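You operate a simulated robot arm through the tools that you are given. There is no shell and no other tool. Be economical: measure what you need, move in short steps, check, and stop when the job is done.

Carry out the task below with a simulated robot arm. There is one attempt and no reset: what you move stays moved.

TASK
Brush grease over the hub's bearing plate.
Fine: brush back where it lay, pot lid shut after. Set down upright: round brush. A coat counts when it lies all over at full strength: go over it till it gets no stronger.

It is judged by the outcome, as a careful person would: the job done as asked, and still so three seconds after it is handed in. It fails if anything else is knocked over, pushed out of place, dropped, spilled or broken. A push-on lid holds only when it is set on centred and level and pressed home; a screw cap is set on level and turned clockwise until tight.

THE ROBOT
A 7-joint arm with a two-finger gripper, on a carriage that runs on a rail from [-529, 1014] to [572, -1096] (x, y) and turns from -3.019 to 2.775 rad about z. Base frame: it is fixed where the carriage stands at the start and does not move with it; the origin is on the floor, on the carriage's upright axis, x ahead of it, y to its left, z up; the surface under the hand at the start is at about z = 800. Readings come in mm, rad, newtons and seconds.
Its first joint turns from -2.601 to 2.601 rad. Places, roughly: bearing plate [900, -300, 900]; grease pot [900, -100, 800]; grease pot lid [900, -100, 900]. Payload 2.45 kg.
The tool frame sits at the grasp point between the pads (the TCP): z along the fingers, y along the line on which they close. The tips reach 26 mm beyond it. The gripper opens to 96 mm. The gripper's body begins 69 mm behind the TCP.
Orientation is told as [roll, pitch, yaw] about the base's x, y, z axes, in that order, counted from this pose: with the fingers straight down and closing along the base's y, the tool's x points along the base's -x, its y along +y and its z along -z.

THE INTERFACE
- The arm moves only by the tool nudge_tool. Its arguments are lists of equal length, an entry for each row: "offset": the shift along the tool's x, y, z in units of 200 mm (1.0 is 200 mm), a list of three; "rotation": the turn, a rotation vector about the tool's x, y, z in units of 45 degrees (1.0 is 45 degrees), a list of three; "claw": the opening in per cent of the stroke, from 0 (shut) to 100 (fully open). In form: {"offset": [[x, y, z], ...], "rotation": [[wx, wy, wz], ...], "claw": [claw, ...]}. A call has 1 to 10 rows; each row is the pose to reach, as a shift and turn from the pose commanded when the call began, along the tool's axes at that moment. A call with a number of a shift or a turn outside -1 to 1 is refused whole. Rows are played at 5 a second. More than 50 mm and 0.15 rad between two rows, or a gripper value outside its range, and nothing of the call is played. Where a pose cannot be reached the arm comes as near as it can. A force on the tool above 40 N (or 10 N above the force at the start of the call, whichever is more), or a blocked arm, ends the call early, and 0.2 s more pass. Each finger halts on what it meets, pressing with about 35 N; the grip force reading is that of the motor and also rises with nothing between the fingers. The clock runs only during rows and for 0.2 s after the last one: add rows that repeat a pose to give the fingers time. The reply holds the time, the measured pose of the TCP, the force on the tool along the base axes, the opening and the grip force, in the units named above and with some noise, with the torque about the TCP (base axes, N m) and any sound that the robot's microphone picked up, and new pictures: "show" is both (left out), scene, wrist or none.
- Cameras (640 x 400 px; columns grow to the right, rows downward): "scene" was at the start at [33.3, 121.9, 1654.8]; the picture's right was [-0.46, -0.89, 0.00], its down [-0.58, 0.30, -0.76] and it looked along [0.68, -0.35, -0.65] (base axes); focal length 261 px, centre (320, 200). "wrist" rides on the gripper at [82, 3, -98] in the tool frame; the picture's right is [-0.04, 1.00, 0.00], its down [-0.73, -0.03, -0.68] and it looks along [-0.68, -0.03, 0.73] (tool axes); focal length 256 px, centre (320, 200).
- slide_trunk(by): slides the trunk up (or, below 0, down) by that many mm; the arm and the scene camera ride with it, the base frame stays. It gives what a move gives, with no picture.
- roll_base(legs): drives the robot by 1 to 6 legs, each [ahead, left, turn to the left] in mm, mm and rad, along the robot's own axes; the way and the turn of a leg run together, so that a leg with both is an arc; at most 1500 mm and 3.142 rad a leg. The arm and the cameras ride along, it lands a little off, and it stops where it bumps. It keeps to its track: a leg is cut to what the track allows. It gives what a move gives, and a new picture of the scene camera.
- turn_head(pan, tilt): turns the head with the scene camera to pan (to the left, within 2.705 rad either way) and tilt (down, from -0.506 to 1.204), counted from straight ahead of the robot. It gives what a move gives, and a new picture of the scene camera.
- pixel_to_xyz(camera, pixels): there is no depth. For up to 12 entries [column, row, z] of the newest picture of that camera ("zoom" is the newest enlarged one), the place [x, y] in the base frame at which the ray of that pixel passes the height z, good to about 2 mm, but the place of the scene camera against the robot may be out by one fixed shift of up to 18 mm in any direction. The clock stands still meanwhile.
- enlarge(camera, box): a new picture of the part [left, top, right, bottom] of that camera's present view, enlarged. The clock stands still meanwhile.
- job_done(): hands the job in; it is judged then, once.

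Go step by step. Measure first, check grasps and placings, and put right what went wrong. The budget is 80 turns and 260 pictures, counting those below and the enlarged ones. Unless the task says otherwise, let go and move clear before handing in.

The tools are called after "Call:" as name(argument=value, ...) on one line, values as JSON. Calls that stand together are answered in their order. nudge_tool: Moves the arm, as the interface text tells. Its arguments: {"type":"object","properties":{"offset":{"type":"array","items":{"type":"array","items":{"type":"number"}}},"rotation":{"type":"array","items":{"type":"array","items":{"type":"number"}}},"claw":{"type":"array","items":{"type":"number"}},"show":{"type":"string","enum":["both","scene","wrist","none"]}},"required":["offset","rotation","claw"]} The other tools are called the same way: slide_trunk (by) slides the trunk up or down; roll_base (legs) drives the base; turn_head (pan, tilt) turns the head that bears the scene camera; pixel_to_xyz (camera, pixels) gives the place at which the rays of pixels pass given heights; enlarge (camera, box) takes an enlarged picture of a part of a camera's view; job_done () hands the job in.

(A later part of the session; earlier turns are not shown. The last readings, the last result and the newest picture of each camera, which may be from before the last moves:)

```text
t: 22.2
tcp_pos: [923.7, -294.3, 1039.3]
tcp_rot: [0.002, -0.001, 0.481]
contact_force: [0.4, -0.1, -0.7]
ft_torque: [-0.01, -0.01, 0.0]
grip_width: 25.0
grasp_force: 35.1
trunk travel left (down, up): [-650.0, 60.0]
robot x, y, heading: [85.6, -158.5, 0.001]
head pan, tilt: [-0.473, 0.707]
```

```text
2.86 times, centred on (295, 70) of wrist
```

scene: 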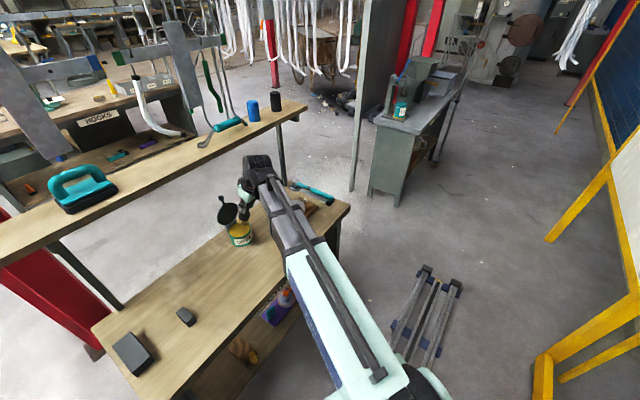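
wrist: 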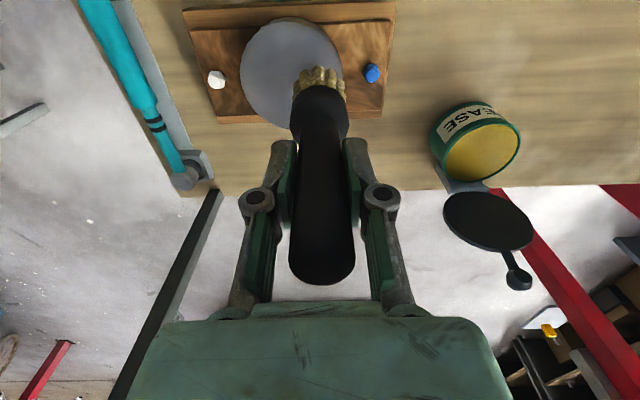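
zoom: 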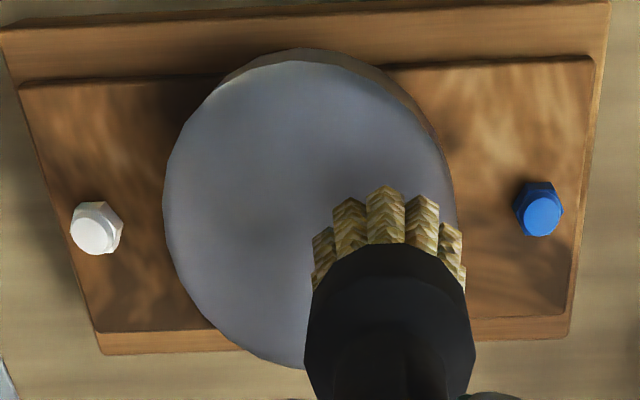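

Plate centre is (937.5,-319.5) radius 51. I move over the centre and descend gently to contact.

Call:
nudge_tool(offset=[[-0.005, -0.145, 0.05], [-0.005, -0.145, 0.2], [-0.005, -0.145, 0.235], [-0.005, -0.145, 0.25], [-0.005, -0.145, 0.265], [-0.005, -0.145, 0.265]], rotation=[[0, 0, 0], [0, 0, 0], [0, 0, 0], [0, 0, 0], [0, 0, 0], [0, 0, 0]], claw=[15, 15, 15, 15, 15, 15], show="wrist")

```text
t: 23.7
tcp_pos: [937.5, -321.6, 991.6]
tcp_rot: [-0.004, -0.009, 0.48]
contact_force: [-3.1, -0.8, 18.4]
ft_torque: [-0.06, 0.33, 0.01]
grip_width: 25.1
grasp_force: 34.6
trunk travel left (down, up): [-650.0, 60.0]
robot x, y, heading: [79.3, -161.4, -0.002]
head pan, tilt: [-0.473, 0.707]
stopped in row 6: the force on the tool passed its limit at 41 N (the readings are from after the stop); the commanded pose is now the measured one
```

wrist: 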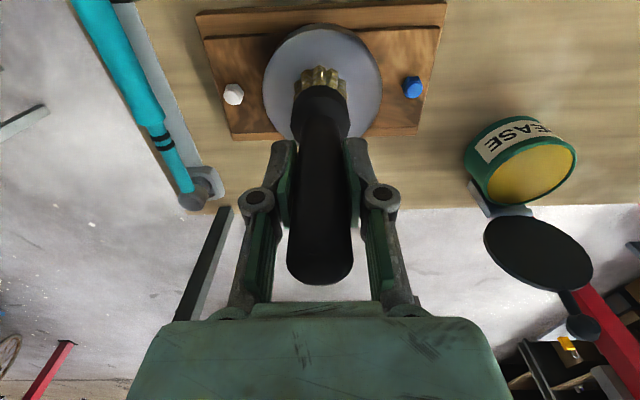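

Call:
nudge_tool(offset=[[0, 0, -0.008], [0.08, 0, -0.008], [0.16, 0, -0.008], [0.113, 0.113, -0.008], [0, 0.16, -0.008], [-0.113, 0.113, -0.008], [-0.16, 0, -0.008], [-0.113, -0.113, -0.008], [0, -0.16, -0.008], [0.113, -0.113, -0.008]], rotation=[[0, 0, 0], [0, 0, 0], [0, 0, 0], [0, 0, 0], [0, 0, 0], [0, 0, 0], [0, 0, 0], [0, 0, 0], [0, 0, 0], [0, 0, 0]], claw=[15, 15, 15, 15, 15, 15, 15, 15, 15, 15], show="wrist")

Call:
enlarge(camera="wrist", box=[190, 0, 450, 160])

```text
t: 25.9
tcp_pos: [929.5, -351.1, 991.2]
tcp_rot: [-0.001, -0.005, 0.481]
contact_force: [3.1, 0.6, 15.2]
ft_torque: [0.08, -0.3, -0.02]
grip_width: 24.9
grasp_force: 35.2
trunk travel left (down, up): [-650.0, 60.0]
robot x, y, heading: [79.7, -159.3, -0.002]
head pan, tilt: [-0.473, 0.707]
```

wrist: 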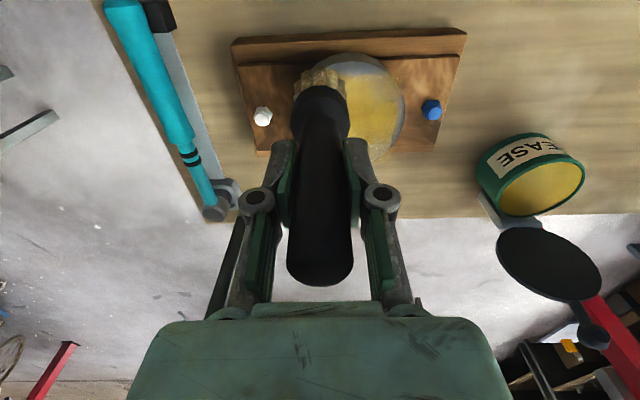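

```text
2.46 times, centred on (320, 80) of wrist
```

zoom: 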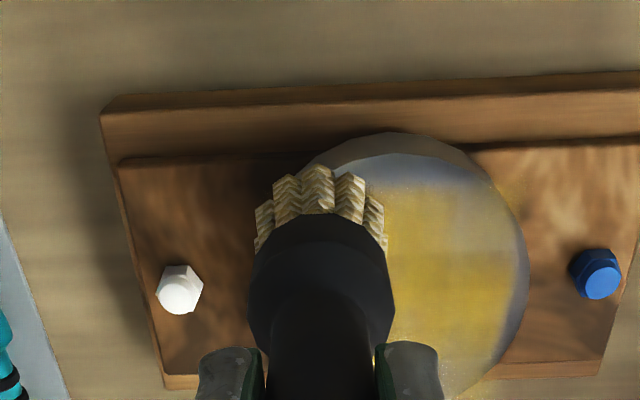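

The coat is going on (yellow on plate), strongest in the middle, edges and robot side weaker. I go round the rim again, with finer points.

Call:
nudge_tool(offset=[[0.049, 0.058, 0], [0.071, 0.122, 0], [0.049, 0.186, 0], [0.008, 0.239, 0], [-0.045, 0.274, 0], [-0.109, 0.287, 0], [-0.226, 0.239, 0], [-0.274, 0.122, 0], [-0.226, 0.005, 0], [-0.109, -0.043, 0]], rotation=[[0, 0, 0], [0, 0, 0], [0, 0, 0], [0, 0, 0], [0, 0, 0], [0, 0, 0], [0, 0, 0], [0, 0, 0], [0, 0, 0], [0, 0, 0]], claw=[15, 15, 15, 15, 15, 15, 15, 15, 15, 15], show="none")

Call:
nudge_tool(offset=[[0.117, 0.048, 0], [0.18, 0.165, 0], [0.0, 0.165, 0], [-0.165, 0.165, 0], [0, 0.33, 0], [0, 0.3, -0.1], [0, 0.3, -0.2]], rotation=[[0, 0, 0], [0, 0, 0], [0, 0, 0], [0, 0, 0], [0, 0, 0], [0, 0, 0], [0, 0, 0]], claw=[15, 15, 15, 15, 15, 15, 15], show="wrist")

Call:
enlarge(camera="wrist", box=[170, 0, 400, 160])

```text
t: 28.1
tcp_pos: [953.1, -348.1, 992.3]
tcp_rot: [-0.001, -0.006, 0.48]
contact_force: [1.3, 0.3, 9.5]
ft_torque: [0.11, -0.2, -0.03]
grip_width: 25.2
grasp_force: 34.7
trunk travel left (down, up): [-650.0, 60.0]
robot x, y, heading: [83.5, -153.6, 0.004]
head pan, tilt: [-0.473, 0.707]
```

```text
t: 29.7
tcp_pos: [925.0, -293.6, 1029.7]
tcp_rot: [0.0, -0.005, 0.481]
contact_force: [0.6, 0.6, -0.5]
ft_torque: [-0.01, 0.02, 0.02]
grip_width: 25.0
grasp_force: 35.0
trunk travel left (down, up): [-650.0, 60.0]
robot x, y, heading: [77.6, -159.1, 0.0]
head pan, tilt: [-0.473, 0.707]
```

wrist: 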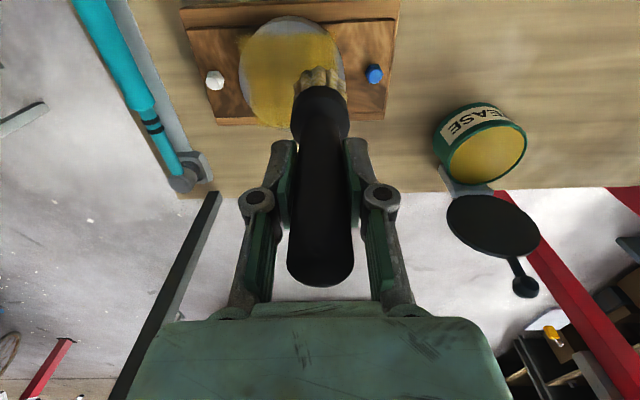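

```text
2.50 times, centred on (285, 80) of wrist
```

zoom: 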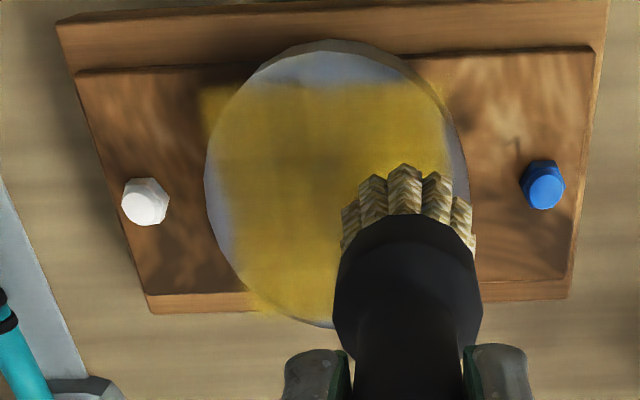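

Call:
pixel_to_xyz(camera="wrist", pixels=[[285, 33, 864], [247, 72, 864], [335.5, 52, 864], [237, 36, 864], [261, 124, 864], [238.5, 72, 864], [343, 68, 864], [286, 21, 864]])

```text
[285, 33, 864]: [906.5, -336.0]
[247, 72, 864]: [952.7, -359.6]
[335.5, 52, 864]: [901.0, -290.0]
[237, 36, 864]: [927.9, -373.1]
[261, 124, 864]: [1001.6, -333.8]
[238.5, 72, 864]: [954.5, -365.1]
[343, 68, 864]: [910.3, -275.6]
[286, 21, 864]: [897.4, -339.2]
```

Yellow reaches about Δs −35…+50 and Δt ±43 around the centre, so a robot-side strip and side strips remain; I'll reload the brush first. Back to the pot with the tilt.

Call:
nudge_tool(offset=[[-0.01, 0.2, -0.05], [-0.03, 0.4, -0.05], [-0.05, 0.6, -0.05], [-0.07, 0.8, -0.05], [-0.07, 1.0, -0.05]], rotation=[[0, 0, 0], [0, -0.13, 0], [0, -0.27, 0], [0, -0.42, 0], [0, -0.57, 0]], claw=[15, 15, 15, 15, 15], show="none")

Call:
nudge_tool(offset=[[0, 0, 0.15], [0, 0, 0.25], [0, 0, 0.3], [0, 0, 0.31], [0, 0, 0.32]], rotation=[[0, 0, 0], [0, 0, 0], [0, 0, 0], [0, 0, 0], [0, 0, 0]], claw=[15, 15, 15, 15, 15], show="wrist")

```text
t: 30.9
tcp_pos: [843.5, -110.4, 1039.6]
tcp_rot: [-0.002, -0.455, 0.481]
contact_force: [0.0, 0.2, -1.0]
ft_torque: [-0.03, -0.01, 0.01]
grip_width: 25.0
grasp_force: 34.9
trunk travel left (down, up): [-650.0, 60.0]
robot x, y, heading: [83.4, -154.0, 0.0]
head pan, tilt: [-0.473, 0.707]
```

```text
t: 32.1
tcp_pos: [870.2, -97.6, 981.7]
tcp_rot: [-0.001, -0.455, 0.48]
contact_force: [-0.3, 0.0, -0.5]
ft_torque: [0.0, 0.02, 0.02]
grip_width: 25.2
grasp_force: 35.2
trunk travel left (down, up): [-650.0, 60.0]
robot x, y, heading: [79.2, -156.1, -0.001]
head pan, tilt: [-0.473, 0.707]
```

wrist: 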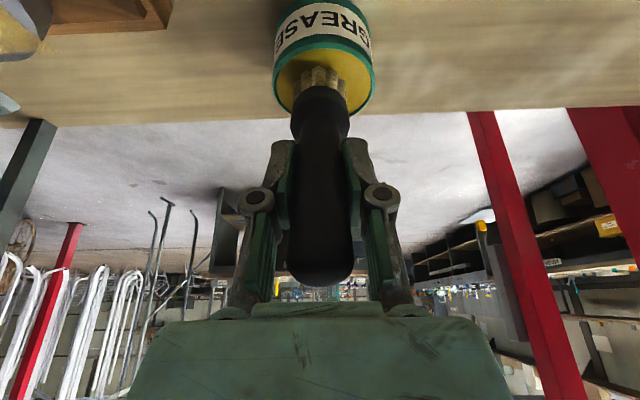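

Call:
nudge_tool(offset=[[0, 0, 0.015], [0, 0, 0.03], [0, 0, 0.03]], rotation=[[0, 0, 0], [0, 0, 0], [0, 0, 0]], claw=[15, 15, 15], show="none")

```text
t: 32.9
tcp_pos: [871.4, -95.6, 977.9]
tcp_rot: [-0.001, -0.456, 0.483]
contact_force: [-3.9, -2.4, 14.9]
ft_torque: [-0.07, -0.02, -0.04]
grip_width: 24.8
grasp_force: 34.8
trunk travel left (down, up): [-650.0, 60.0]
robot x, y, heading: [80.3, -154.4, 0.0]
head pan, tilt: [-0.473, 0.707]
```

Call:
nudge_tool(offset=[[0, 0.05, 0], [0, -0.05, 0], [0, 0.05, 0], [0, 0, 0], [0, 0, -0.2], [0, 0, -0.34]], rotation=[[0, 0, 0], [0, 0, 0], [0, 0, 0], [0, 0, 0], [0, 0, 0], [0, 0, 0]], claw=[15, 15, 15, 15, 15, 15], show="none")

Call:
nudge_tool(offset=[[0.03, -0.2, -0.015], [0.06, -0.4, -0.03], [0.072, -0.6, -0.034], [0.072, -0.8, -0.034], [0.072, -1.0, -0.034]], rotation=[[0, 0.115, 0], [0, 0.23, 0], [0, 0.345, 0], [0, 0.46, 0], [0, 0.579, 0]], claw=[15, 15, 15, 15, 15], show="wrist")

Call:
enlarge(camera="wrist", box=[170, 0, 400, 160])

```text
t: 34.3
tcp_pos: [845.0, -110.5, 1037.3]
tcp_rot: [-0.003, -0.451, 0.482]
contact_force: [0.2, -0.1, -1.8]
ft_torque: [-0.02, 0.02, 0.0]
grip_width: 24.8
grasp_force: 35.5
trunk travel left (down, up): [-650.0, 60.0]
robot x, y, heading: [82.6, -158.9, -0.002]
head pan, tilt: [-0.473, 0.707]
```

```text
t: 35.5
tcp_pos: [925.0, -297.3, 1037.7]
tcp_rot: [0.001, 0.004, 0.479]
contact_force: [0.5, -0.5, -1.4]
ft_torque: [0.0, 0.01, -0.02]
grip_width: 24.7
grasp_force: 34.9
trunk travel left (down, up): [-650.0, 60.0]
robot x, y, heading: [81.6, -155.1, 0.005]
head pan, tilt: [-0.473, 0.707]
```

wrist: 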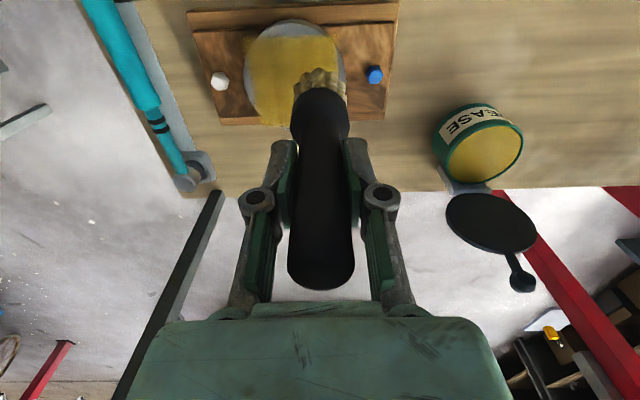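

```text
2.50 times, centred on (285, 80) of wrist
```

zoom: 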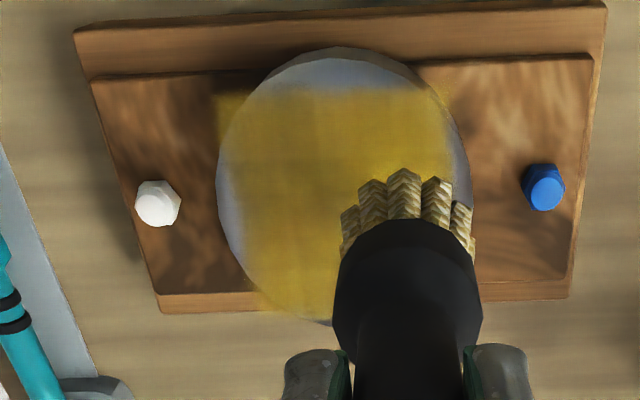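

Call:
nudge_tool(offset=[[0.1, -0.15, 0.1], [0.17, -0.317, 0.2], [0.17, -0.317, 0.235], [0.17, -0.317, 0.245], [0.17, -0.317, 0.25]], rotation=[[0, 0, 0], [0, 0, 0], [0, 0, 0], [0, 0, 0], [0, 0, 0]], claw=[15, 15, 15, 15, 15], show="none")

```text
t: 36.7
tcp_pos: [923.0, -368.2, 989.9]
tcp_rot: [-0.001, 0.002, 0.48]
contact_force: [1.5, 0.2, 11.2]
ft_torque: [0.21, -0.08, 0.0]
grip_width: 25.0
grasp_force: 35.3
trunk travel left (down, up): [-650.0, 60.0]
robot x, y, heading: [83.6, -155.7, 0.003]
head pan, tilt: [-0.473, 0.707]
```

Call:
nudge_tool(offset=[[-0.175, -0.005, 0], [-0.3, -0.005, 0], [-0.3, 0.12, 0], [-0.125, 0.12, 0], [0.05, 0.12, 0], [0.05, 0.25, 0], [-0.125, 0.25, 0], [-0.335, 0.25, 0], [-0.3, 0.375, 0], [-0.125, 0.375, 0]], rotation=[[0, 0, 0], [0, 0, 0], [0, 0, 0], [0, 0, 0], [0, 0, 0], [0, 0, 0], [0, 0, 0], [0, 0, 0], [0, 0, 0], [0, 0, 0]], claw=[15, 15, 15, 15, 15, 15, 15, 15, 15, 15], show="wrist")

Call:
enlarge(camera="wrist", box=[170, 0, 400, 160])

```text
t: 38.9
tcp_pos: [911.1, -288.1, 989.9]
tcp_rot: [-0.001, 0.0, 0.482]
contact_force: [0.0, 0.2, 12.0]
ft_torque: [0.12, 0.07, -0.01]
grip_width: 24.8
grasp_force: 34.9
trunk travel left (down, up): [-650.0, 60.0]
robot x, y, heading: [80.5, -157.8, 0.002]
head pan, tilt: [-0.473, 0.707]
```

wrist: 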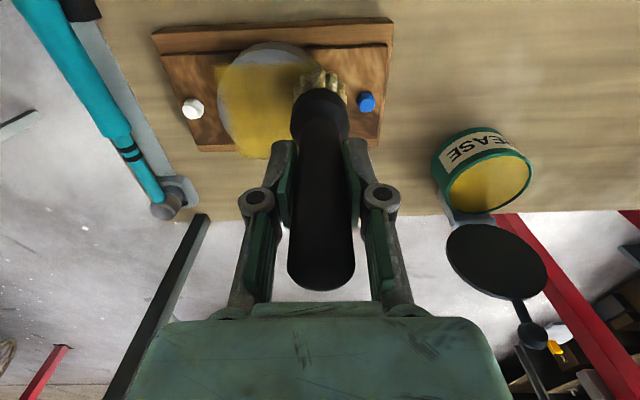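

```text
2.50 times, centred on (285, 80) of wrist
```

zoom: 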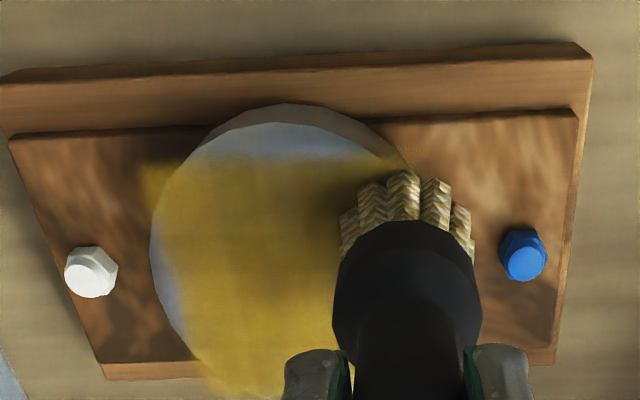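

The yellow's straight robot-side edge didn't move although I brushed beyond it, so the coat area is a fixed square patch already covered. I go over it crosswise to bring it to full strength.

Call:
nudge_tool(offset=[[0.125, 0, 0], [0.125, -0.19, 0], [0.125, -0.38, 0], [0, -0.38, 0], [0, -0.19, 0], [0, 0, 0], [-0.125, 0, 0], [-0.125, -0.19, 0], [-0.125, -0.38, 0], [-0.23, -0.35, 0]], rotation=[[0, 0, 0], [0, 0, 0], [0, 0, 0], [0, 0, 0], [0, 0, 0], [0, 0, 0], [0, 0, 0], [0, 0, 0], [0, 0, 0], [0, 0, 0]], claw=[15, 15, 15, 15, 15, 15, 15, 15, 15, 15], show="none")

Call:
nudge_tool(offset=[[0, 0.16, 0], [0, 0.32, 0], [0.1, 0.35, 0], [0.1, 0.35, -0.1], [0.12, 0.55, -0.25], [0.3, 0.7, -0.35], [0.45, 0.8, -0.35]], rotation=[[0, 0, 0], [0, 0, 0], [0, 0, 0], [0, 0, 0], [0, 0, 0], [0, 0, 0], [0, 0, 0]], claw=[15, 15, 15, 15, 15, 15, 15], show="both")

Call:
enlarge(camera="wrist", box=[100, 0, 320, 200])

```text
t: 41.1
tcp_pos: [983.9, -330.8, 988.4]
tcp_rot: [0.001, 0.0, 0.481]
contact_force: [1.3, 0.7, 2.2]
ft_torque: [0.14, -0.05, 0.03]
grip_width: 24.9
grasp_force: 35.6
trunk travel left (down, up): [-650.0, 60.0]
robot x, y, heading: [78.0, -159.0, 0.001]
head pan, tilt: [-0.473, 0.707]
```

```text
refused: row 5 steps farther than a row can; nothing moved
```

```text
2.00 times, centred on (210, 100) of wrist
```

zoom: 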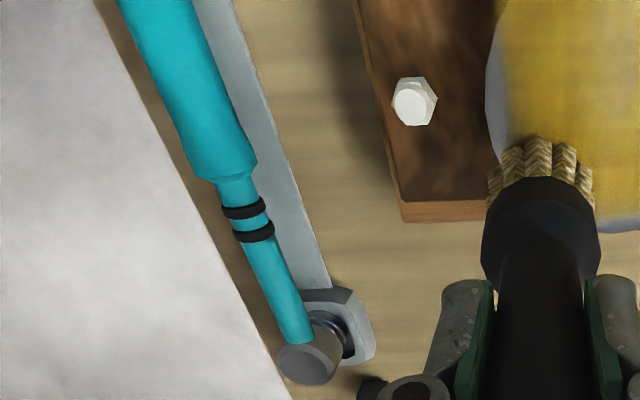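

Call:
nudge_tool(offset=[[0, 0.16, 0], [0, 0.32, 0], [0.1, 0.35, 0], [0.1, 0.35, -0.1], [0.12, 0.5, -0.25], [0.2, 0.65, -0.35], [0.38, 0.8, -0.35]], rotation=[[0, 0, 0], [0, 0, 0], [0, 0, 0], [0, 0, 0], [0, 0, 0], [0, 0, 0], [0, 0, 0]], claw=[15, 15, 15, 15, 15, 15, 15], show="both")

Call:
enlarge(camera="wrist", box=[100, 0, 320, 200])

Call:
enlarge(camera="scene", box=[260, 180, 340, 240])

```text
t: 42.7
tcp_pos: [842.3, -224.0, 1058.5]
tcp_rot: [-0.001, 0.002, 0.481]
contact_force: [0.8, -1.0, -1.4]
ft_torque: [-0.01, 0.0, -0.01]
grip_width: 24.8
grasp_force: 34.9
trunk travel left (down, up): [-650.0, 60.0]
robot x, y, heading: [81.4, -155.3, -0.0]
head pan, tilt: [-0.473, 0.707]
```

scene: 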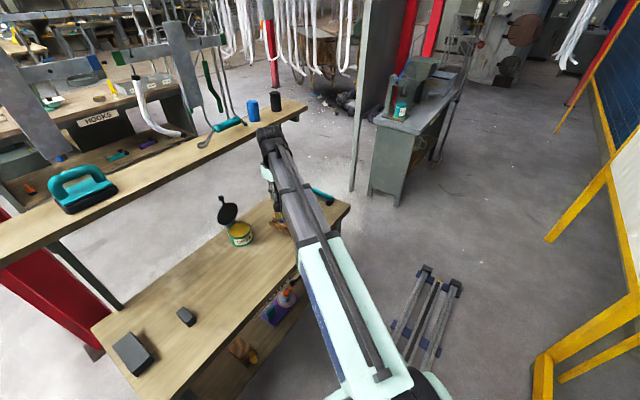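
wrist: 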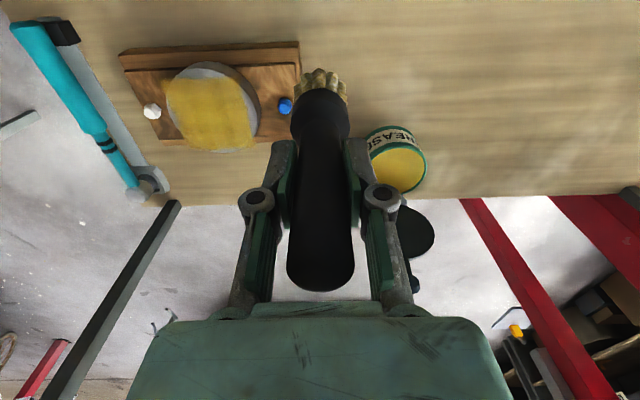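

```text
2.00 times, centred on (210, 100) of wrist
```

zoom: 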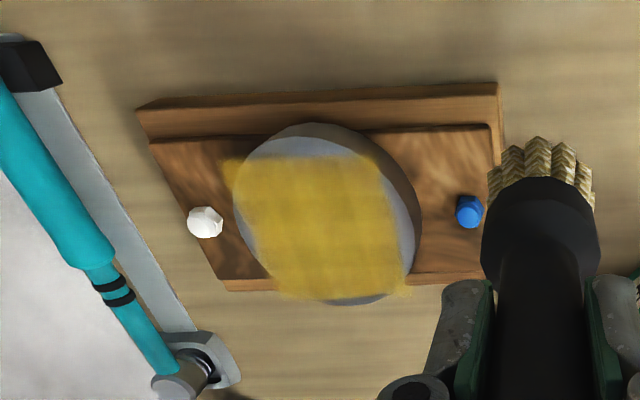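

```text
6.67 times, centred on (300, 210) of scene
```

zoom: 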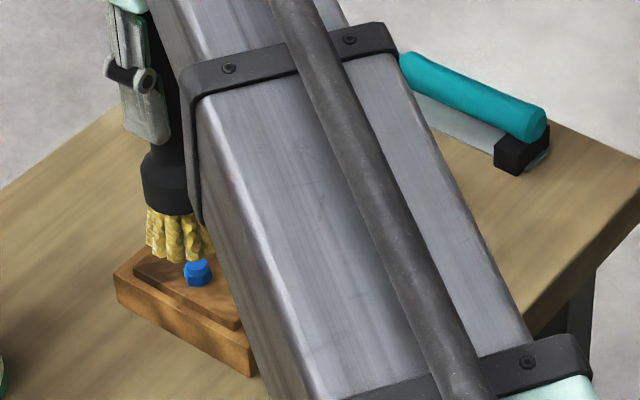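

A fairly uniform square coat is visible on the plate (zoom (235..400,160..300)), slightly blotchy. I reload and give another full pass to compare strength.

Call:
nudge_tool(offset=[[-0.07, 0.126, 0.02], [-0.14, 0.252, 0.05], [-0.21, 0.378, 0.07], [-0.274, 0.503, 0.092], [-0.274, 0.503, 0.092]], rotation=[[0, -0.145, 0], [0, -0.29, 0], [0, -0.435, 0], [0, -0.579, 0], [0, -0.579, 0]], claw=[15, 15, 15, 15, 15], show="none")

Call:
nudge_tool(offset=[[0, 0, 0.15], [0, 0, 0.3], [0, 0, 0.335], [0, 0, 0.345], [0, 0, 0.345]], rotation=[[0, 0, 0], [0, 0, 0], [0, 0, 0], [0, 0, 0], [0, 0, 0]], claw=[15, 15, 15, 15, 15], show="none")

```text
t: 43.9
tcp_pos: [845.8, -108.8, 1038.5]
tcp_rot: [-0.002, -0.453, 0.482]
contact_force: [-0.3, 0.0, -2.0]
ft_torque: [0.0, 0.01, -0.03]
grip_width: 24.6
grasp_force: 34.5
trunk travel left (down, up): [-650.0, 60.0]
robot x, y, heading: [83.2, -159.2, 0.007]
head pan, tilt: [-0.473, 0.707]
```

```text
t: 45.1
tcp_pos: [870.2, -94.9, 977.3]
tcp_rot: [-0.001, -0.453, 0.481]
contact_force: [0.2, -0.8, -0.4]
ft_torque: [0.01, 0.0, -0.03]
grip_width: 24.8
grasp_force: 35.3
trunk travel left (down, up): [-650.0, 60.0]
robot x, y, heading: [82.9, -156.8, 0.004]
head pan, tilt: [-0.473, 0.707]
```

Call:
nudge_tool(offset=[[0, 0, 0.015], [0, 0, 0.025], [0, 0.05, 0.025], [0, -0.05, 0.025], [0, 0.05, 0.025], [0, 0, 0.025]], rotation=[[0, 0, 0], [0, 0, 0], [0, 0, 0], [0, 0, 0], [0, 0, 0], [0, 0, 0]], claw=[15, 15, 15, 15, 15, 15], show="none")

Call:
nudge_tool(offset=[[0, 0, -0.2], [0, 0, -0.355]], rotation=[[0, 0, 0], [0, 0, 0]], claw=[15, 15], show="none")

Call:
nudge_tool(offset=[[0.03, -0.2, -0.015], [0.06, -0.4, -0.03], [0.072, -0.6, -0.034], [0.072, -0.8, -0.034], [0.072, -1.0, -0.034]], rotation=[[0, 0.115, 0], [0, 0.23, 0], [0, 0.345, 0], [0, 0.46, 0], [0, 0.577, 0]], claw=[15, 15, 15, 15, 15], show="wrist")

```text
t: 46.5
tcp_pos: [872.1, -92.1, 974.2]
tcp_rot: [0.001, -0.455, 0.482]
contact_force: [0.8, 4.4, 22.5]
ft_torque: [0.75, -0.72, 0.11]
grip_width: 24.8
grasp_force: 34.7
trunk travel left (down, up): [-650.0, 60.0]
robot x, y, heading: [81.6, -156.1, 0.003]
head pan, tilt: [-0.473, 0.707]
```

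```text
t: 47.1
tcp_pos: [844.8, -108.2, 1036.9]
tcp_rot: [-0.001, -0.453, 0.483]
contact_force: [0.5, -0.2, -0.4]
ft_torque: [0.01, 0.02, -0.03]
grip_width: 24.7
grasp_force: 35.1
trunk travel left (down, up): [-650.0, 60.0]
robot x, y, heading: [86.0, -155.2, -0.001]
head pan, tilt: [-0.473, 0.707]
```

```text
t: 48.3
tcp_pos: [924.5, -293.9, 1036.3]
tcp_rot: [0.001, 0.003, 0.481]
contact_force: [0.1, -0.3, -1.2]
ft_torque: [0.01, 0.02, 0.0]
grip_width: 25.1
grasp_force: 34.8
trunk travel left (down, up): [-650.0, 60.0]
robot x, y, heading: [82.0, -157.0, -0.002]
head pan, tilt: [-0.473, 0.707]
```

wrist: 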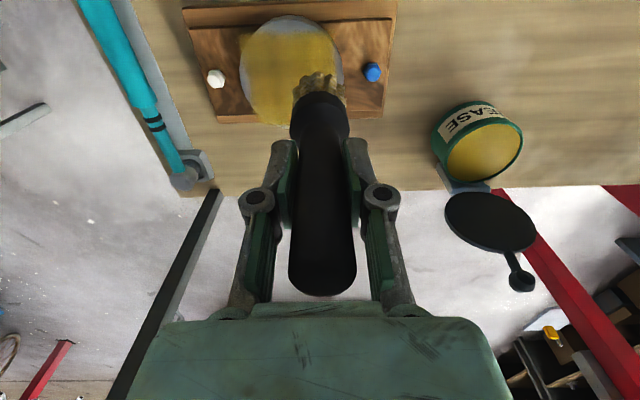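

Call:
nudge_tool(offset=[[0.08, -0.17, 0.1], [0.166, -0.334, 0.2], [0.166, -0.334, 0.24], [0.166, -0.334, 0.255], [0.166, -0.334, 0.262]], rotation=[[0, 0, 0], [0, 0, 0], [0, 0, 0], [0, 0, 0], [0, 0, 0]], claw=[15, 15, 15, 15, 15], show="none")

```text
t: 49.5
tcp_pos: [925.8, -367.3, 987.7]
tcp_rot: [-0.003, -0.002, 0.481]
contact_force: [2.2, -1.7, 21.9]
ft_torque: [0.17, 0.02, -0.03]
grip_width: 25.1
grasp_force: 35.3
trunk travel left (down, up): [-650.0, 60.0]
robot x, y, heading: [86.5, -156.4, -0.001]
head pan, tilt: [-0.473, 0.707]
```

Call:
nudge_tool(offset=[[-0.165, 0, -0.006], [-0.325, 0.01, -0.006], [-0.325, 0.1, -0.006], [-0.165, 0.1, -0.006], [0.015, 0.1, -0.006], [0.015, 0.2, -0.006], [-0.165, 0.2, -0.006], [-0.345, 0.2, -0.006], [-0.335, 0.29, -0.006], [-0.165, 0.29, -0.006]], rotation=[[0, 0, 0], [0, 0, 0], [0, 0, 0], [0, 0, 0], [0, 0, 0], [0, 0, 0], [0, 0, 0], [0, 0, 0], [0, 0, 0], [0, 0, 0]], claw=[15, 15, 15, 15, 15, 15, 15, 15, 15, 15], show="none")

Call:
nudge_tool(offset=[[0.18, 0, 0], [0.17, 0.09, 0], [0, 0.09, 0], [-0.16, 0.08, 0], [-0.18, -0.1, 0], [-0.17, -0.27, 0], [-0.05, -0.29, 0], [-0.05, -0.1, 0], [-0.05, 0.09, 0], [0.06, 0.09, 0]], rotation=[[0, 0, 0], [0, 0, 0], [0, 0, 0], [0, 0, 0], [0, 0, 0], [0, 0, 0], [0, 0, 0], [0, 0, 0], [0, 0, 0], [0, 0, 0]], claw=[15, 15, 15, 15, 15, 15, 15, 15, 15, 15], show="none")

Call:
nudge_tool(offset=[[0, -0.19, 0], [0, -0.38, 0], [0.115, -0.37, 0], [0.115, -0.19, 0], [0.115, -0.01, 0], [0.14, -0.01, -0.18], [0.14, 0.18, -0.25], [0.14, 0.36, -0.35], [0.14, 0.455, -0.35]], rotation=[[0, 0, 0], [0, 0, 0], [0, 0, 0], [0, 0, 0], [0, 0, 0], [0, 0, 0], [0, 0, 0], [0, 0, 0], [0, 0, 0]], claw=[15, 15, 15, 15, 15, 15, 15, 15, 15], show="wrist")

Call:
enlarge(camera="wrist", box=[100, 0, 320, 200])

```text
t: 51.7
tcp_pos: [928.4, -298.2, 986.0]
tcp_rot: [-0.001, 0.002, 0.483]
contact_force: [3.9, 3.0, 20.2]
ft_torque: [0.52, -0.11, 0.0]
grip_width: 25.0
grasp_force: 35.4
trunk travel left (down, up): [-650.0, 60.0]
robot x, y, heading: [81.3, -156.6, -0.002]
head pan, tilt: [-0.473, 0.707]
```

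```text
t: 53.9
tcp_pos: [908.5, -288.0, 986.1]
tcp_rot: [0.0, 0.001, 0.482]
contact_force: [0.7, 1.4, 10.0]
ft_torque: [0.13, -0.08, -0.01]
grip_width: 24.8
grasp_force: 35.1
trunk travel left (down, up): [-650.0, 60.0]
robot x, y, heading: [81.3, -155.3, 0.005]
head pan, tilt: [-0.473, 0.707]
```

```text
t: 55.9
tcp_pos: [841.4, -222.9, 1055.7]
tcp_rot: [-0.002, 0.001, 0.48]
contact_force: [-0.2, 0.1, -1.0]
ft_torque: [-0.01, -0.02, 0.01]
grip_width: 24.8
grasp_force: 35.0
trunk travel left (down, up): [-650.0, 60.0]
robot x, y, heading: [81.1, -156.7, -0.002]
head pan, tilt: [-0.473, 0.707]
```

wrist: 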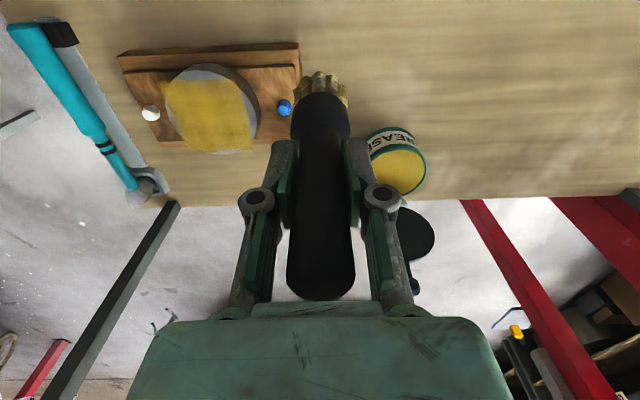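

```text
2.00 times, centred on (210, 100) of wrist
```

zoom: 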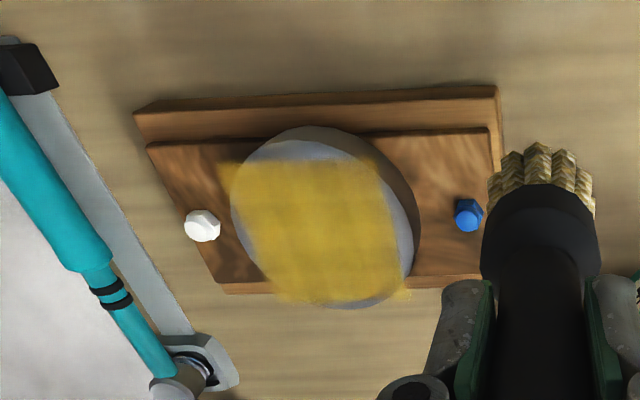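

Call:
enlarge(camera="wrist", box=[150, 50, 270, 165])

```text
3.48 times, centred on (210, 108) of wrist
```

zoom: 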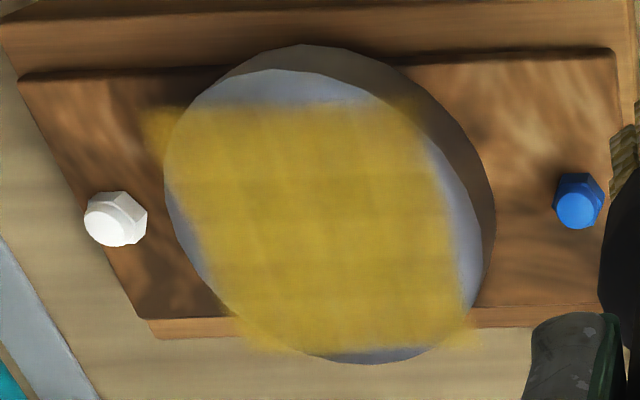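

The coat is more even now. I do one more full pass to see if it gets any stronger.

Call:
nudge_tool(offset=[[-0.02, -0.2, 0], [-0.04, -0.4, 0.1], [-0.04, -0.46, 0.25], [-0.04, -0.46, 0.33], [-0.04, -0.46, 0.348]], rotation=[[0, 0, 0], [0, 0, 0], [0, 0, 0], [0, 0, 0], [0, 0, 0]], claw=[15, 15, 15, 15, 15], show="none")

Call:
nudge_tool(offset=[[-0.165, 0, 0], [-0.325, -0.01, 0], [-0.325, -0.1, 0], [-0.165, -0.1, 0], [0.015, -0.1, 0], [0.015, -0.2, 0], [-0.165, -0.2, 0], [-0.345, -0.2, 0], [-0.335, -0.29, 0], [-0.165, -0.29, 0]], rotation=[[0, 0, 0], [0, 0, 0], [0, 0, 0], [0, 0, 0], [0, 0, 0], [0, 0, 0], [0, 0, 0], [0, 0, 0], [0, 0, 0], [0, 0, 0]], claw=[15, 15, 15, 15, 15, 15, 15, 15, 15, 15], show="none")

Call:
nudge_tool(offset=[[0.18, 0, 0], [0.17, -0.09, 0], [0, -0.09, 0], [-0.16, -0.08, 0], [-0.18, 0.1, 0], [-0.17, 0.27, 0], [-0.05, 0.29, 0], [-0.05, 0.1, 0], [-0.05, -0.09, 0], [0.06, -0.09, 0]], rotation=[[0, 0, 0], [0, 0, 0], [0, 0, 0], [0, 0, 0], [0, 0, 0], [0, 0, 0], [0, 0, 0], [0, 0, 0], [0, 0, 0], [0, 0, 0]], claw=[15, 15, 15, 15, 15, 15, 15, 15, 15, 15], show="none")

Call:
nudge_tool(offset=[[0.115, -0.01, 0], [0.115, 0.19, 0], [0.115, 0.37, 0], [0, 0.38, 0], [0.115, 0.39, -0.18], [0.14, 0.56, -0.25], [0.14, 0.74, -0.35], [0.14, 0.836, -0.35]], rotation=[[0, 0, 0], [0, 0, 0], [0, 0, 0], [0, 0, 0], [0, 0, 0], [0, 0, 0], [0, 0, 0], [0, 0, 0]], claw=[15, 15, 15, 15, 15, 15, 15, 15], show="wrist")

Call:
enlarge(camera="wrist", box=[150, 50, 270, 165])

```text
t: 57.1
tcp_pos: [893.5, -300.8, 986.5]
tcp_rot: [-0.001, 0.0, 0.483]
contact_force: [0.6, -0.1, -1.1]
ft_torque: [-0.01, 0.02, -0.01]
grip_width: 25.0
grasp_force: 34.9
trunk travel left (down, up): [-650.0, 60.0]
robot x, y, heading: [81.0, -151.9, 0.0]
head pan, tilt: [-0.473, 0.707]
```

```text
t: 59.3
tcp_pos: [948.4, -337.0, 986.1]
tcp_rot: [-0.003, -0.001, 0.483]
contact_force: [0.0, -0.1, -2.2]
ft_torque: [0.0, -0.01, 0.01]
grip_width: 24.9
grasp_force: 35.2
trunk travel left (down, up): [-650.0, 60.0]
robot x, y, heading: [79.9, -158.9, -0.003]
head pan, tilt: [-0.473, 0.707]
```

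```text
t: 61.5
tcp_pos: [945.9, -359.1, 985.3]
tcp_rot: [0.0, 0.001, 0.48]
contact_force: [-1.9, 1.2, 0.2]
ft_torque: [-0.01, 0.17, 0.02]
grip_width: 24.8
grasp_force: 34.9
trunk travel left (down, up): [-650.0, 60.0]
robot x, y, heading: [85.2, -158.8, 0.001]
head pan, tilt: [-0.473, 0.707]
```

```text
t: 63.3
tcp_pos: [843.2, -222.7, 1055.7]
tcp_rot: [-0.001, -0.001, 0.48]
contact_force: [0.8, -0.2, -0.9]
ft_torque: [0.03, 0.0, 0.01]
grip_width: 24.9
grasp_force: 34.8
trunk travel left (down, up): [-650.0, 60.0]
robot x, y, heading: [82.1, -156.1, -0.001]
head pan, tilt: [-0.473, 0.707]
```

wrist: 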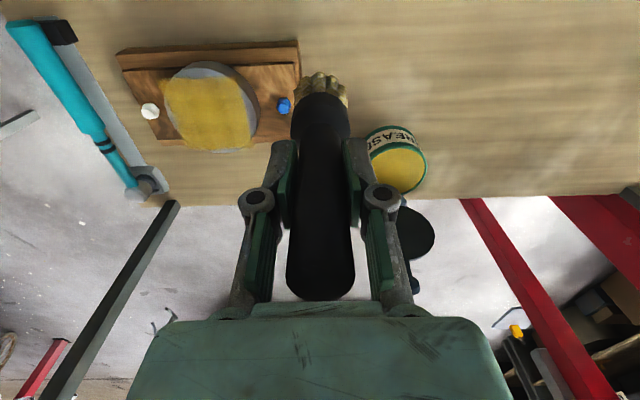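

```text
3.48 times, centred on (210, 108) of wrist
```

zoom: 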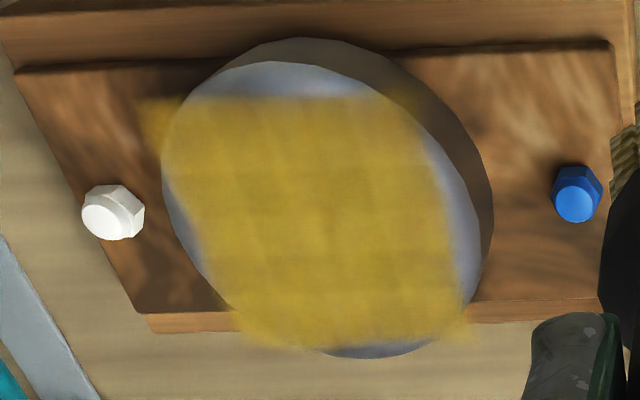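

That pass had almost no contact force, so I reload and repeat it pressing properly.

Call:
nudge_tool(offset=[[-0.07, 0.126, 0.02], [-0.14, 0.252, 0.05], [-0.21, 0.378, 0.07], [-0.274, 0.503, 0.08], [-0.274, 0.503, 0.08]], rotation=[[0, -0.145, 0], [0, -0.29, 0], [0, -0.435, 0], [0, -0.579, 0], [0, -0.579, 0]], claw=[15, 15, 15, 15, 15], show="none")

Call:
nudge_tool(offset=[[0, 0, 0.15], [0, 0, 0.3], [0, 0, 0.345], [0, 0, 0.36], [0, 0, 0.366]], rotation=[[0, 0, 0], [0, 0, 0], [0, 0, 0], [0, 0, 0], [0, 0, 0]], claw=[15, 15, 15, 15, 15], show="none")

```text
t: 64.5
tcp_pos: [844.9, -107.6, 1039.5]
tcp_rot: [-0.003, -0.455, 0.482]
contact_force: [0.1, 0.8, -0.6]
ft_torque: [-0.03, 0.03, 0.0]
grip_width: 24.7
grasp_force: 35.0
trunk travel left (down, up): [-650.0, 60.0]
robot x, y, heading: [83.7, -155.8, -0.002]
head pan, tilt: [-0.473, 0.707]
```

```text
t: 65.7
tcp_pos: [875.0, -92.3, 973.3]
tcp_rot: [-0.002, -0.454, 0.481]
contact_force: [0.7, -0.5, -0.7]
ft_torque: [-0.01, 0.03, 0.0]
grip_width: 24.9
grasp_force: 35.2
trunk travel left (down, up): [-650.0, 60.0]
robot x, y, heading: [79.3, -157.0, 0.004]
head pan, tilt: [-0.473, 0.707]
```

Call:
nudge_tool(offset=[[0, 0, 0.01], [0, 0, 0.02], [0, 0.04, 0.02], [0, -0.05, 0.02], [0, 0.04, 0.02], [0, 0, 0.02]], rotation=[[0, 0, 0], [0, 0, 0], [0, 0, 0], [0, 0, 0], [0, 0, 0], [0, 0, 0]], claw=[15, 15, 15, 15, 15, 15], show="none")

Call:
nudge_tool(offset=[[0, 0, -0.2], [0, 0, -0.375]], rotation=[[0, 0, 0], [0, 0, 0]], claw=[15, 15], show="none")

Call:
nudge_tool(offset=[[0.03, -0.2, -0.015], [0.06, -0.4, -0.03], [0.072, -0.6, -0.034], [0.072, -0.8, -0.034], [0.072, -1.0, -0.034]], rotation=[[0, 0.115, 0], [0, 0.23, 0], [0, 0.345, 0], [0, 0.46, 0], [0, 0.579, 0]], claw=[15, 15, 15, 15, 15], show="none")

Call:
nudge_tool(offset=[[0.08, -0.17, 0.1], [0.166, -0.334, 0.2], [0.166, -0.334, 0.24], [0.166, -0.334, 0.265], [0.166, -0.334, 0.275], [0.166, -0.334, 0.275]], rotation=[[0, 0, 0], [0, 0, 0], [0, 0, 0], [0, 0, 0], [0, 0, 0], [0, 0, 0]], claw=[15, 15, 15, 15, 15, 15], show="none")

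```text
t: 67.1
tcp_pos: [873.7, -91.6, 970.9]
tcp_rot: [-0.002, -0.458, 0.481]
contact_force: [0.3, 3.7, 19.4]
ft_torque: [0.69, -0.57, 0.09]
grip_width: 25.0
grasp_force: 34.8
trunk travel left (down, up): [-650.0, 60.0]
robot x, y, heading: [89.2, -161.5, 0.002]
head pan, tilt: [-0.473, 0.707]
```

```text
t: 67.7
tcp_pos: [847.0, -107.9, 1037.8]
tcp_rot: [-0.002, -0.453, 0.483]
contact_force: [1.0, -0.2, -1.2]
ft_torque: [-0.02, 0.05, 0.0]
grip_width: 25.0
grasp_force: 35.2
trunk travel left (down, up): [-650.0, 60.0]
robot x, y, heading: [81.4, -158.0, 0.008]
head pan, tilt: [-0.473, 0.707]
```

```text
t: 68.9
tcp_pos: [924.1, -292.3, 1037.8]
tcp_rot: [-0.001, 0.001, 0.48]
contact_force: [0.0, -0.6, -1.2]
ft_torque: [0.01, 0.0, -0.01]
grip_width: 25.0
grasp_force: 35.2
trunk travel left (down, up): [-650.0, 60.0]
robot x, y, heading: [80.7, -153.9, 0.003]
head pan, tilt: [-0.473, 0.707]
```

```text
t: 70.3
tcp_pos: [924.6, -369.2, 985.3]
tcp_rot: [-0.004, -0.002, 0.48]
contact_force: [2.2, -2.2, 16.1]
ft_torque: [-0.01, 0.07, 0.0]
grip_width: 25.0
grasp_force: 35.0
trunk travel left (down, up): [-650.0, 60.0]
robot x, y, heading: [84.5, -156.5, -0.002]
head pan, tilt: [-0.473, 0.707]
```

Call:
nudge_tool(offset=[[-0.165, 0, 0], [-0.325, 0.01, 0], [-0.325, 0.1, 0], [-0.165, 0.1, 0], [0.015, 0.1, 0], [0.015, 0.2, 0], [-0.165, 0.2, 0], [-0.345, 0.2, 0], [-0.335, 0.29, 0], [-0.165, 0.29, 0]], rotation=[[0, 0, 0], [0, 0, 0], [0, 0, 0], [0, 0, 0], [0, 0, 0], [0, 0, 0], [0, 0, 0], [0, 0, 0], [0, 0, 0], [0, 0, 0]], claw=[15, 15, 15, 15, 15, 15, 15, 15, 15, 15], show="none")

Call:
nudge_tool(offset=[[0.18, 0, 0], [0.17, 0.09, 0], [0, 0.09, 0], [-0.16, 0.08, 0], [-0.18, -0.1, 0], [-0.17, -0.27, 0], [-0.05, -0.29, 0], [-0.05, -0.1, 0], [-0.05, 0.09, 0], [0.06, 0.09, 0]], rotation=[[0, 0, 0], [0, 0, 0], [0, 0, 0], [0, 0, 0], [0, 0, 0], [0, 0, 0], [0, 0, 0], [0, 0, 0], [0, 0, 0], [0, 0, 0]], claw=[15, 15, 15, 15, 15, 15, 15, 15, 15, 15], show="none")

Call:
nudge_tool(offset=[[0, -0.19, 0], [0, -0.38, 0], [0.115, -0.37, 0], [0.115, -0.19, 0], [0.115, -0.01, 0], [0.14, -0.01, -0.18], [0.14, 0.18, -0.25], [0.14, 0.36, -0.35], [0.14, 0.455, -0.35]], rotation=[[0, 0, 0], [0, 0, 0], [0, 0, 0], [0, 0, 0], [0, 0, 0], [0, 0, 0], [0, 0, 0], [0, 0, 0], [0, 0, 0]], claw=[15, 15, 15, 15, 15, 15, 15, 15, 15], show="wrist")

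Call:
enlarge(camera="wrist", box=[150, 50, 270, 165])

```text
t: 72.5
tcp_pos: [928.5, -298.1, 984.0]
tcp_rot: [0.0, -0.002, 0.482]
contact_force: [4.1, 3.6, 22.3]
ft_torque: [0.51, -0.22, 0.01]
grip_width: 24.7
grasp_force: 34.8
trunk travel left (down, up): [-650.0, 60.0]
robot x, y, heading: [79.6, -155.0, 0.006]
head pan, tilt: [-0.473, 0.707]
```

```text
t: 74.7
tcp_pos: [909.1, -288.8, 982.9]
tcp_rot: [0.001, -0.002, 0.481]
contact_force: [3.5, 2.1, 16.9]
ft_torque: [0.18, -0.33, 0.04]
grip_width: 24.7
grasp_force: 34.7
trunk travel left (down, up): [-650.0, 60.0]
robot x, y, heading: [83.4, -154.1, -0.001]
head pan, tilt: [-0.473, 0.707]
```

```text
t: 76.7
tcp_pos: [842.6, -223.2, 1052.4]
tcp_rot: [-0.003, -0.001, 0.481]
contact_force: [-0.2, 0.7, -1.7]
ft_torque: [0.01, 0.02, 0.02]
grip_width: 24.9
grasp_force: 34.8
trunk travel left (down, up): [-650.0, 60.0]
robot x, y, heading: [83.7, -160.5, 0.003]
head pan, tilt: [-0.473, 0.707]
```

wrist: 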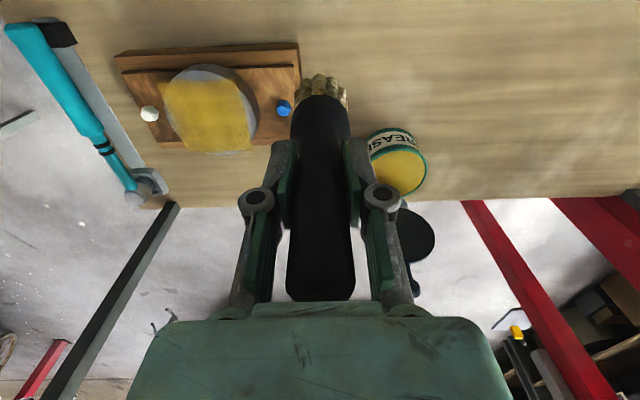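

```text
3.48 times, centred on (210, 108) of wrist
```

zoom: 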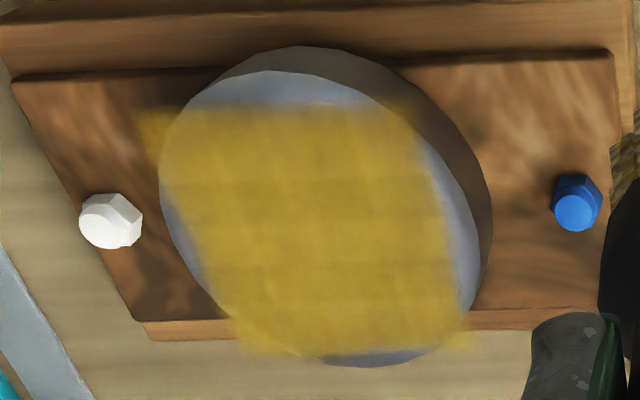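

The picture matches the previous pass, so the coat is saturated. Now I carry the brush back to its spot at (719,18).

Call:
nudge_tool(offset=[[0, 0.2, 0], [0, 0.4, 0], [0, 0.6, 0], [0, 0.8, 0], [-0.01, 1.0, 0]], rotation=[[0, 0, 0], [0, 0, 0], [0, 0, 0], [0, 0, 0], [0, 0, 0]], claw=[15, 15, 15, 15, 15], show="none")

Call:
nudge_tool(offset=[[0, 0.2, 0], [0, 0.355, 0], [0, 0.355, 0.2], [0, 0.355, 0.4], [0, 0.355, 0.56], [0, 0.355, 0.56]], rotation=[[0, 0, 0], [0, 0, 0], [0, 0, 0], [0, 0, 0], [0, 0, 0], [0, 0, 0]], claw=[15, 15, 15, 15, 15, 15], show="both")

Call:
enlarge(camera="scene", box=[190, 200, 290, 300])

```text
t: 77.9
tcp_pos: [751.3, -44.1, 1051.9]
tcp_rot: [-0.003, 0.001, 0.479]
contact_force: [-0.5, -0.8, -1.3]
ft_torque: [-0.02, -0.02, 0.04]
grip_width: 24.8
grasp_force: 34.9
trunk travel left (down, up): [-650.0, 60.0]
robot x, y, heading: [83.3, -156.2, 0.0]
head pan, tilt: [-0.473, 0.707]
```

```text
t: 79.3
tcp_pos: [720.4, 19.7, 941.1]
tcp_rot: [-0.001, 0.0, 0.479]
contact_force: [-1.1, 0.8, -0.3]
ft_torque: [0.0, -0.03, 0.0]
grip_width: 25.2
grasp_force: 34.8
trunk travel left (down, up): [-650.0, 60.0]
robot x, y, heading: [81.1, -157.7, 0.002]
head pan, tilt: [-0.473, 0.707]
```

scene: 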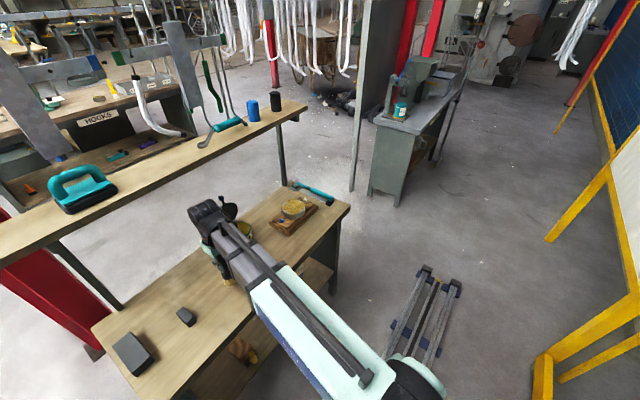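
wrist: 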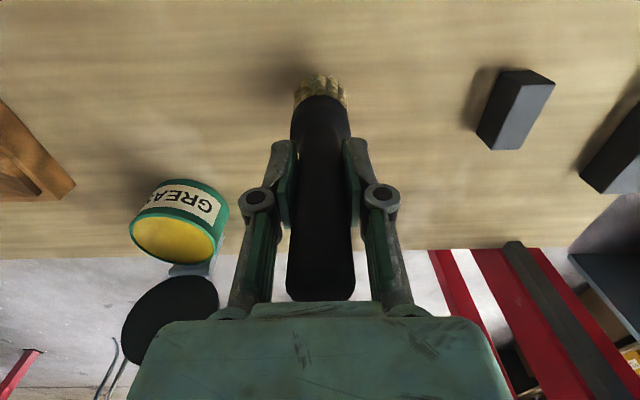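

```text
4.00 times, centred on (240, 250) of scene
```

zoom: 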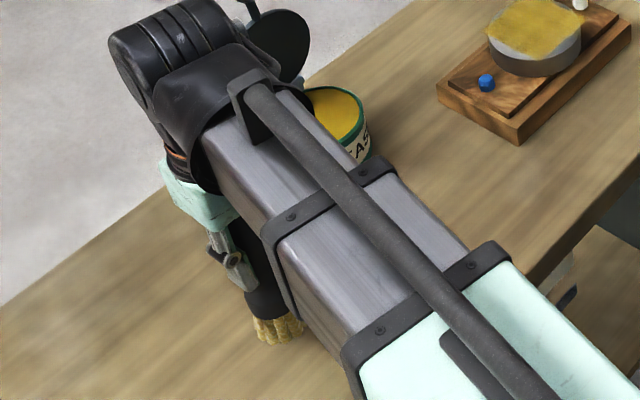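

Call:
nudge_tool(offset=[[0.01, -0.003, 0.05], [0.01, -0.003, 0.085], [0.01, -0.003, 0.1], [0.01, -0.003, 0.11], [0.01, -0.003, 0.115]], rotation=[[0, 0, 0], [0, 0, 0], [0, 0, 0], [0, 0, 0], [0, 0, 0]], claw=[15, 15, 15, 15, 15], show="none")

```text
t: 80.5
tcp_pos: [717.3, 17.8, 918.6]
tcp_rot: [-0.002, 0.001, 0.479]
contact_force: [0.6, -0.4, -1.4]
ft_torque: [0.02, 0.0, -0.02]
grip_width: 25.0
grasp_force: 35.6
trunk travel left (down, up): [-650.0, 60.0]
robot x, y, heading: [80.8, -159.9, 0.002]
head pan, tilt: [-0.473, 0.707]
```

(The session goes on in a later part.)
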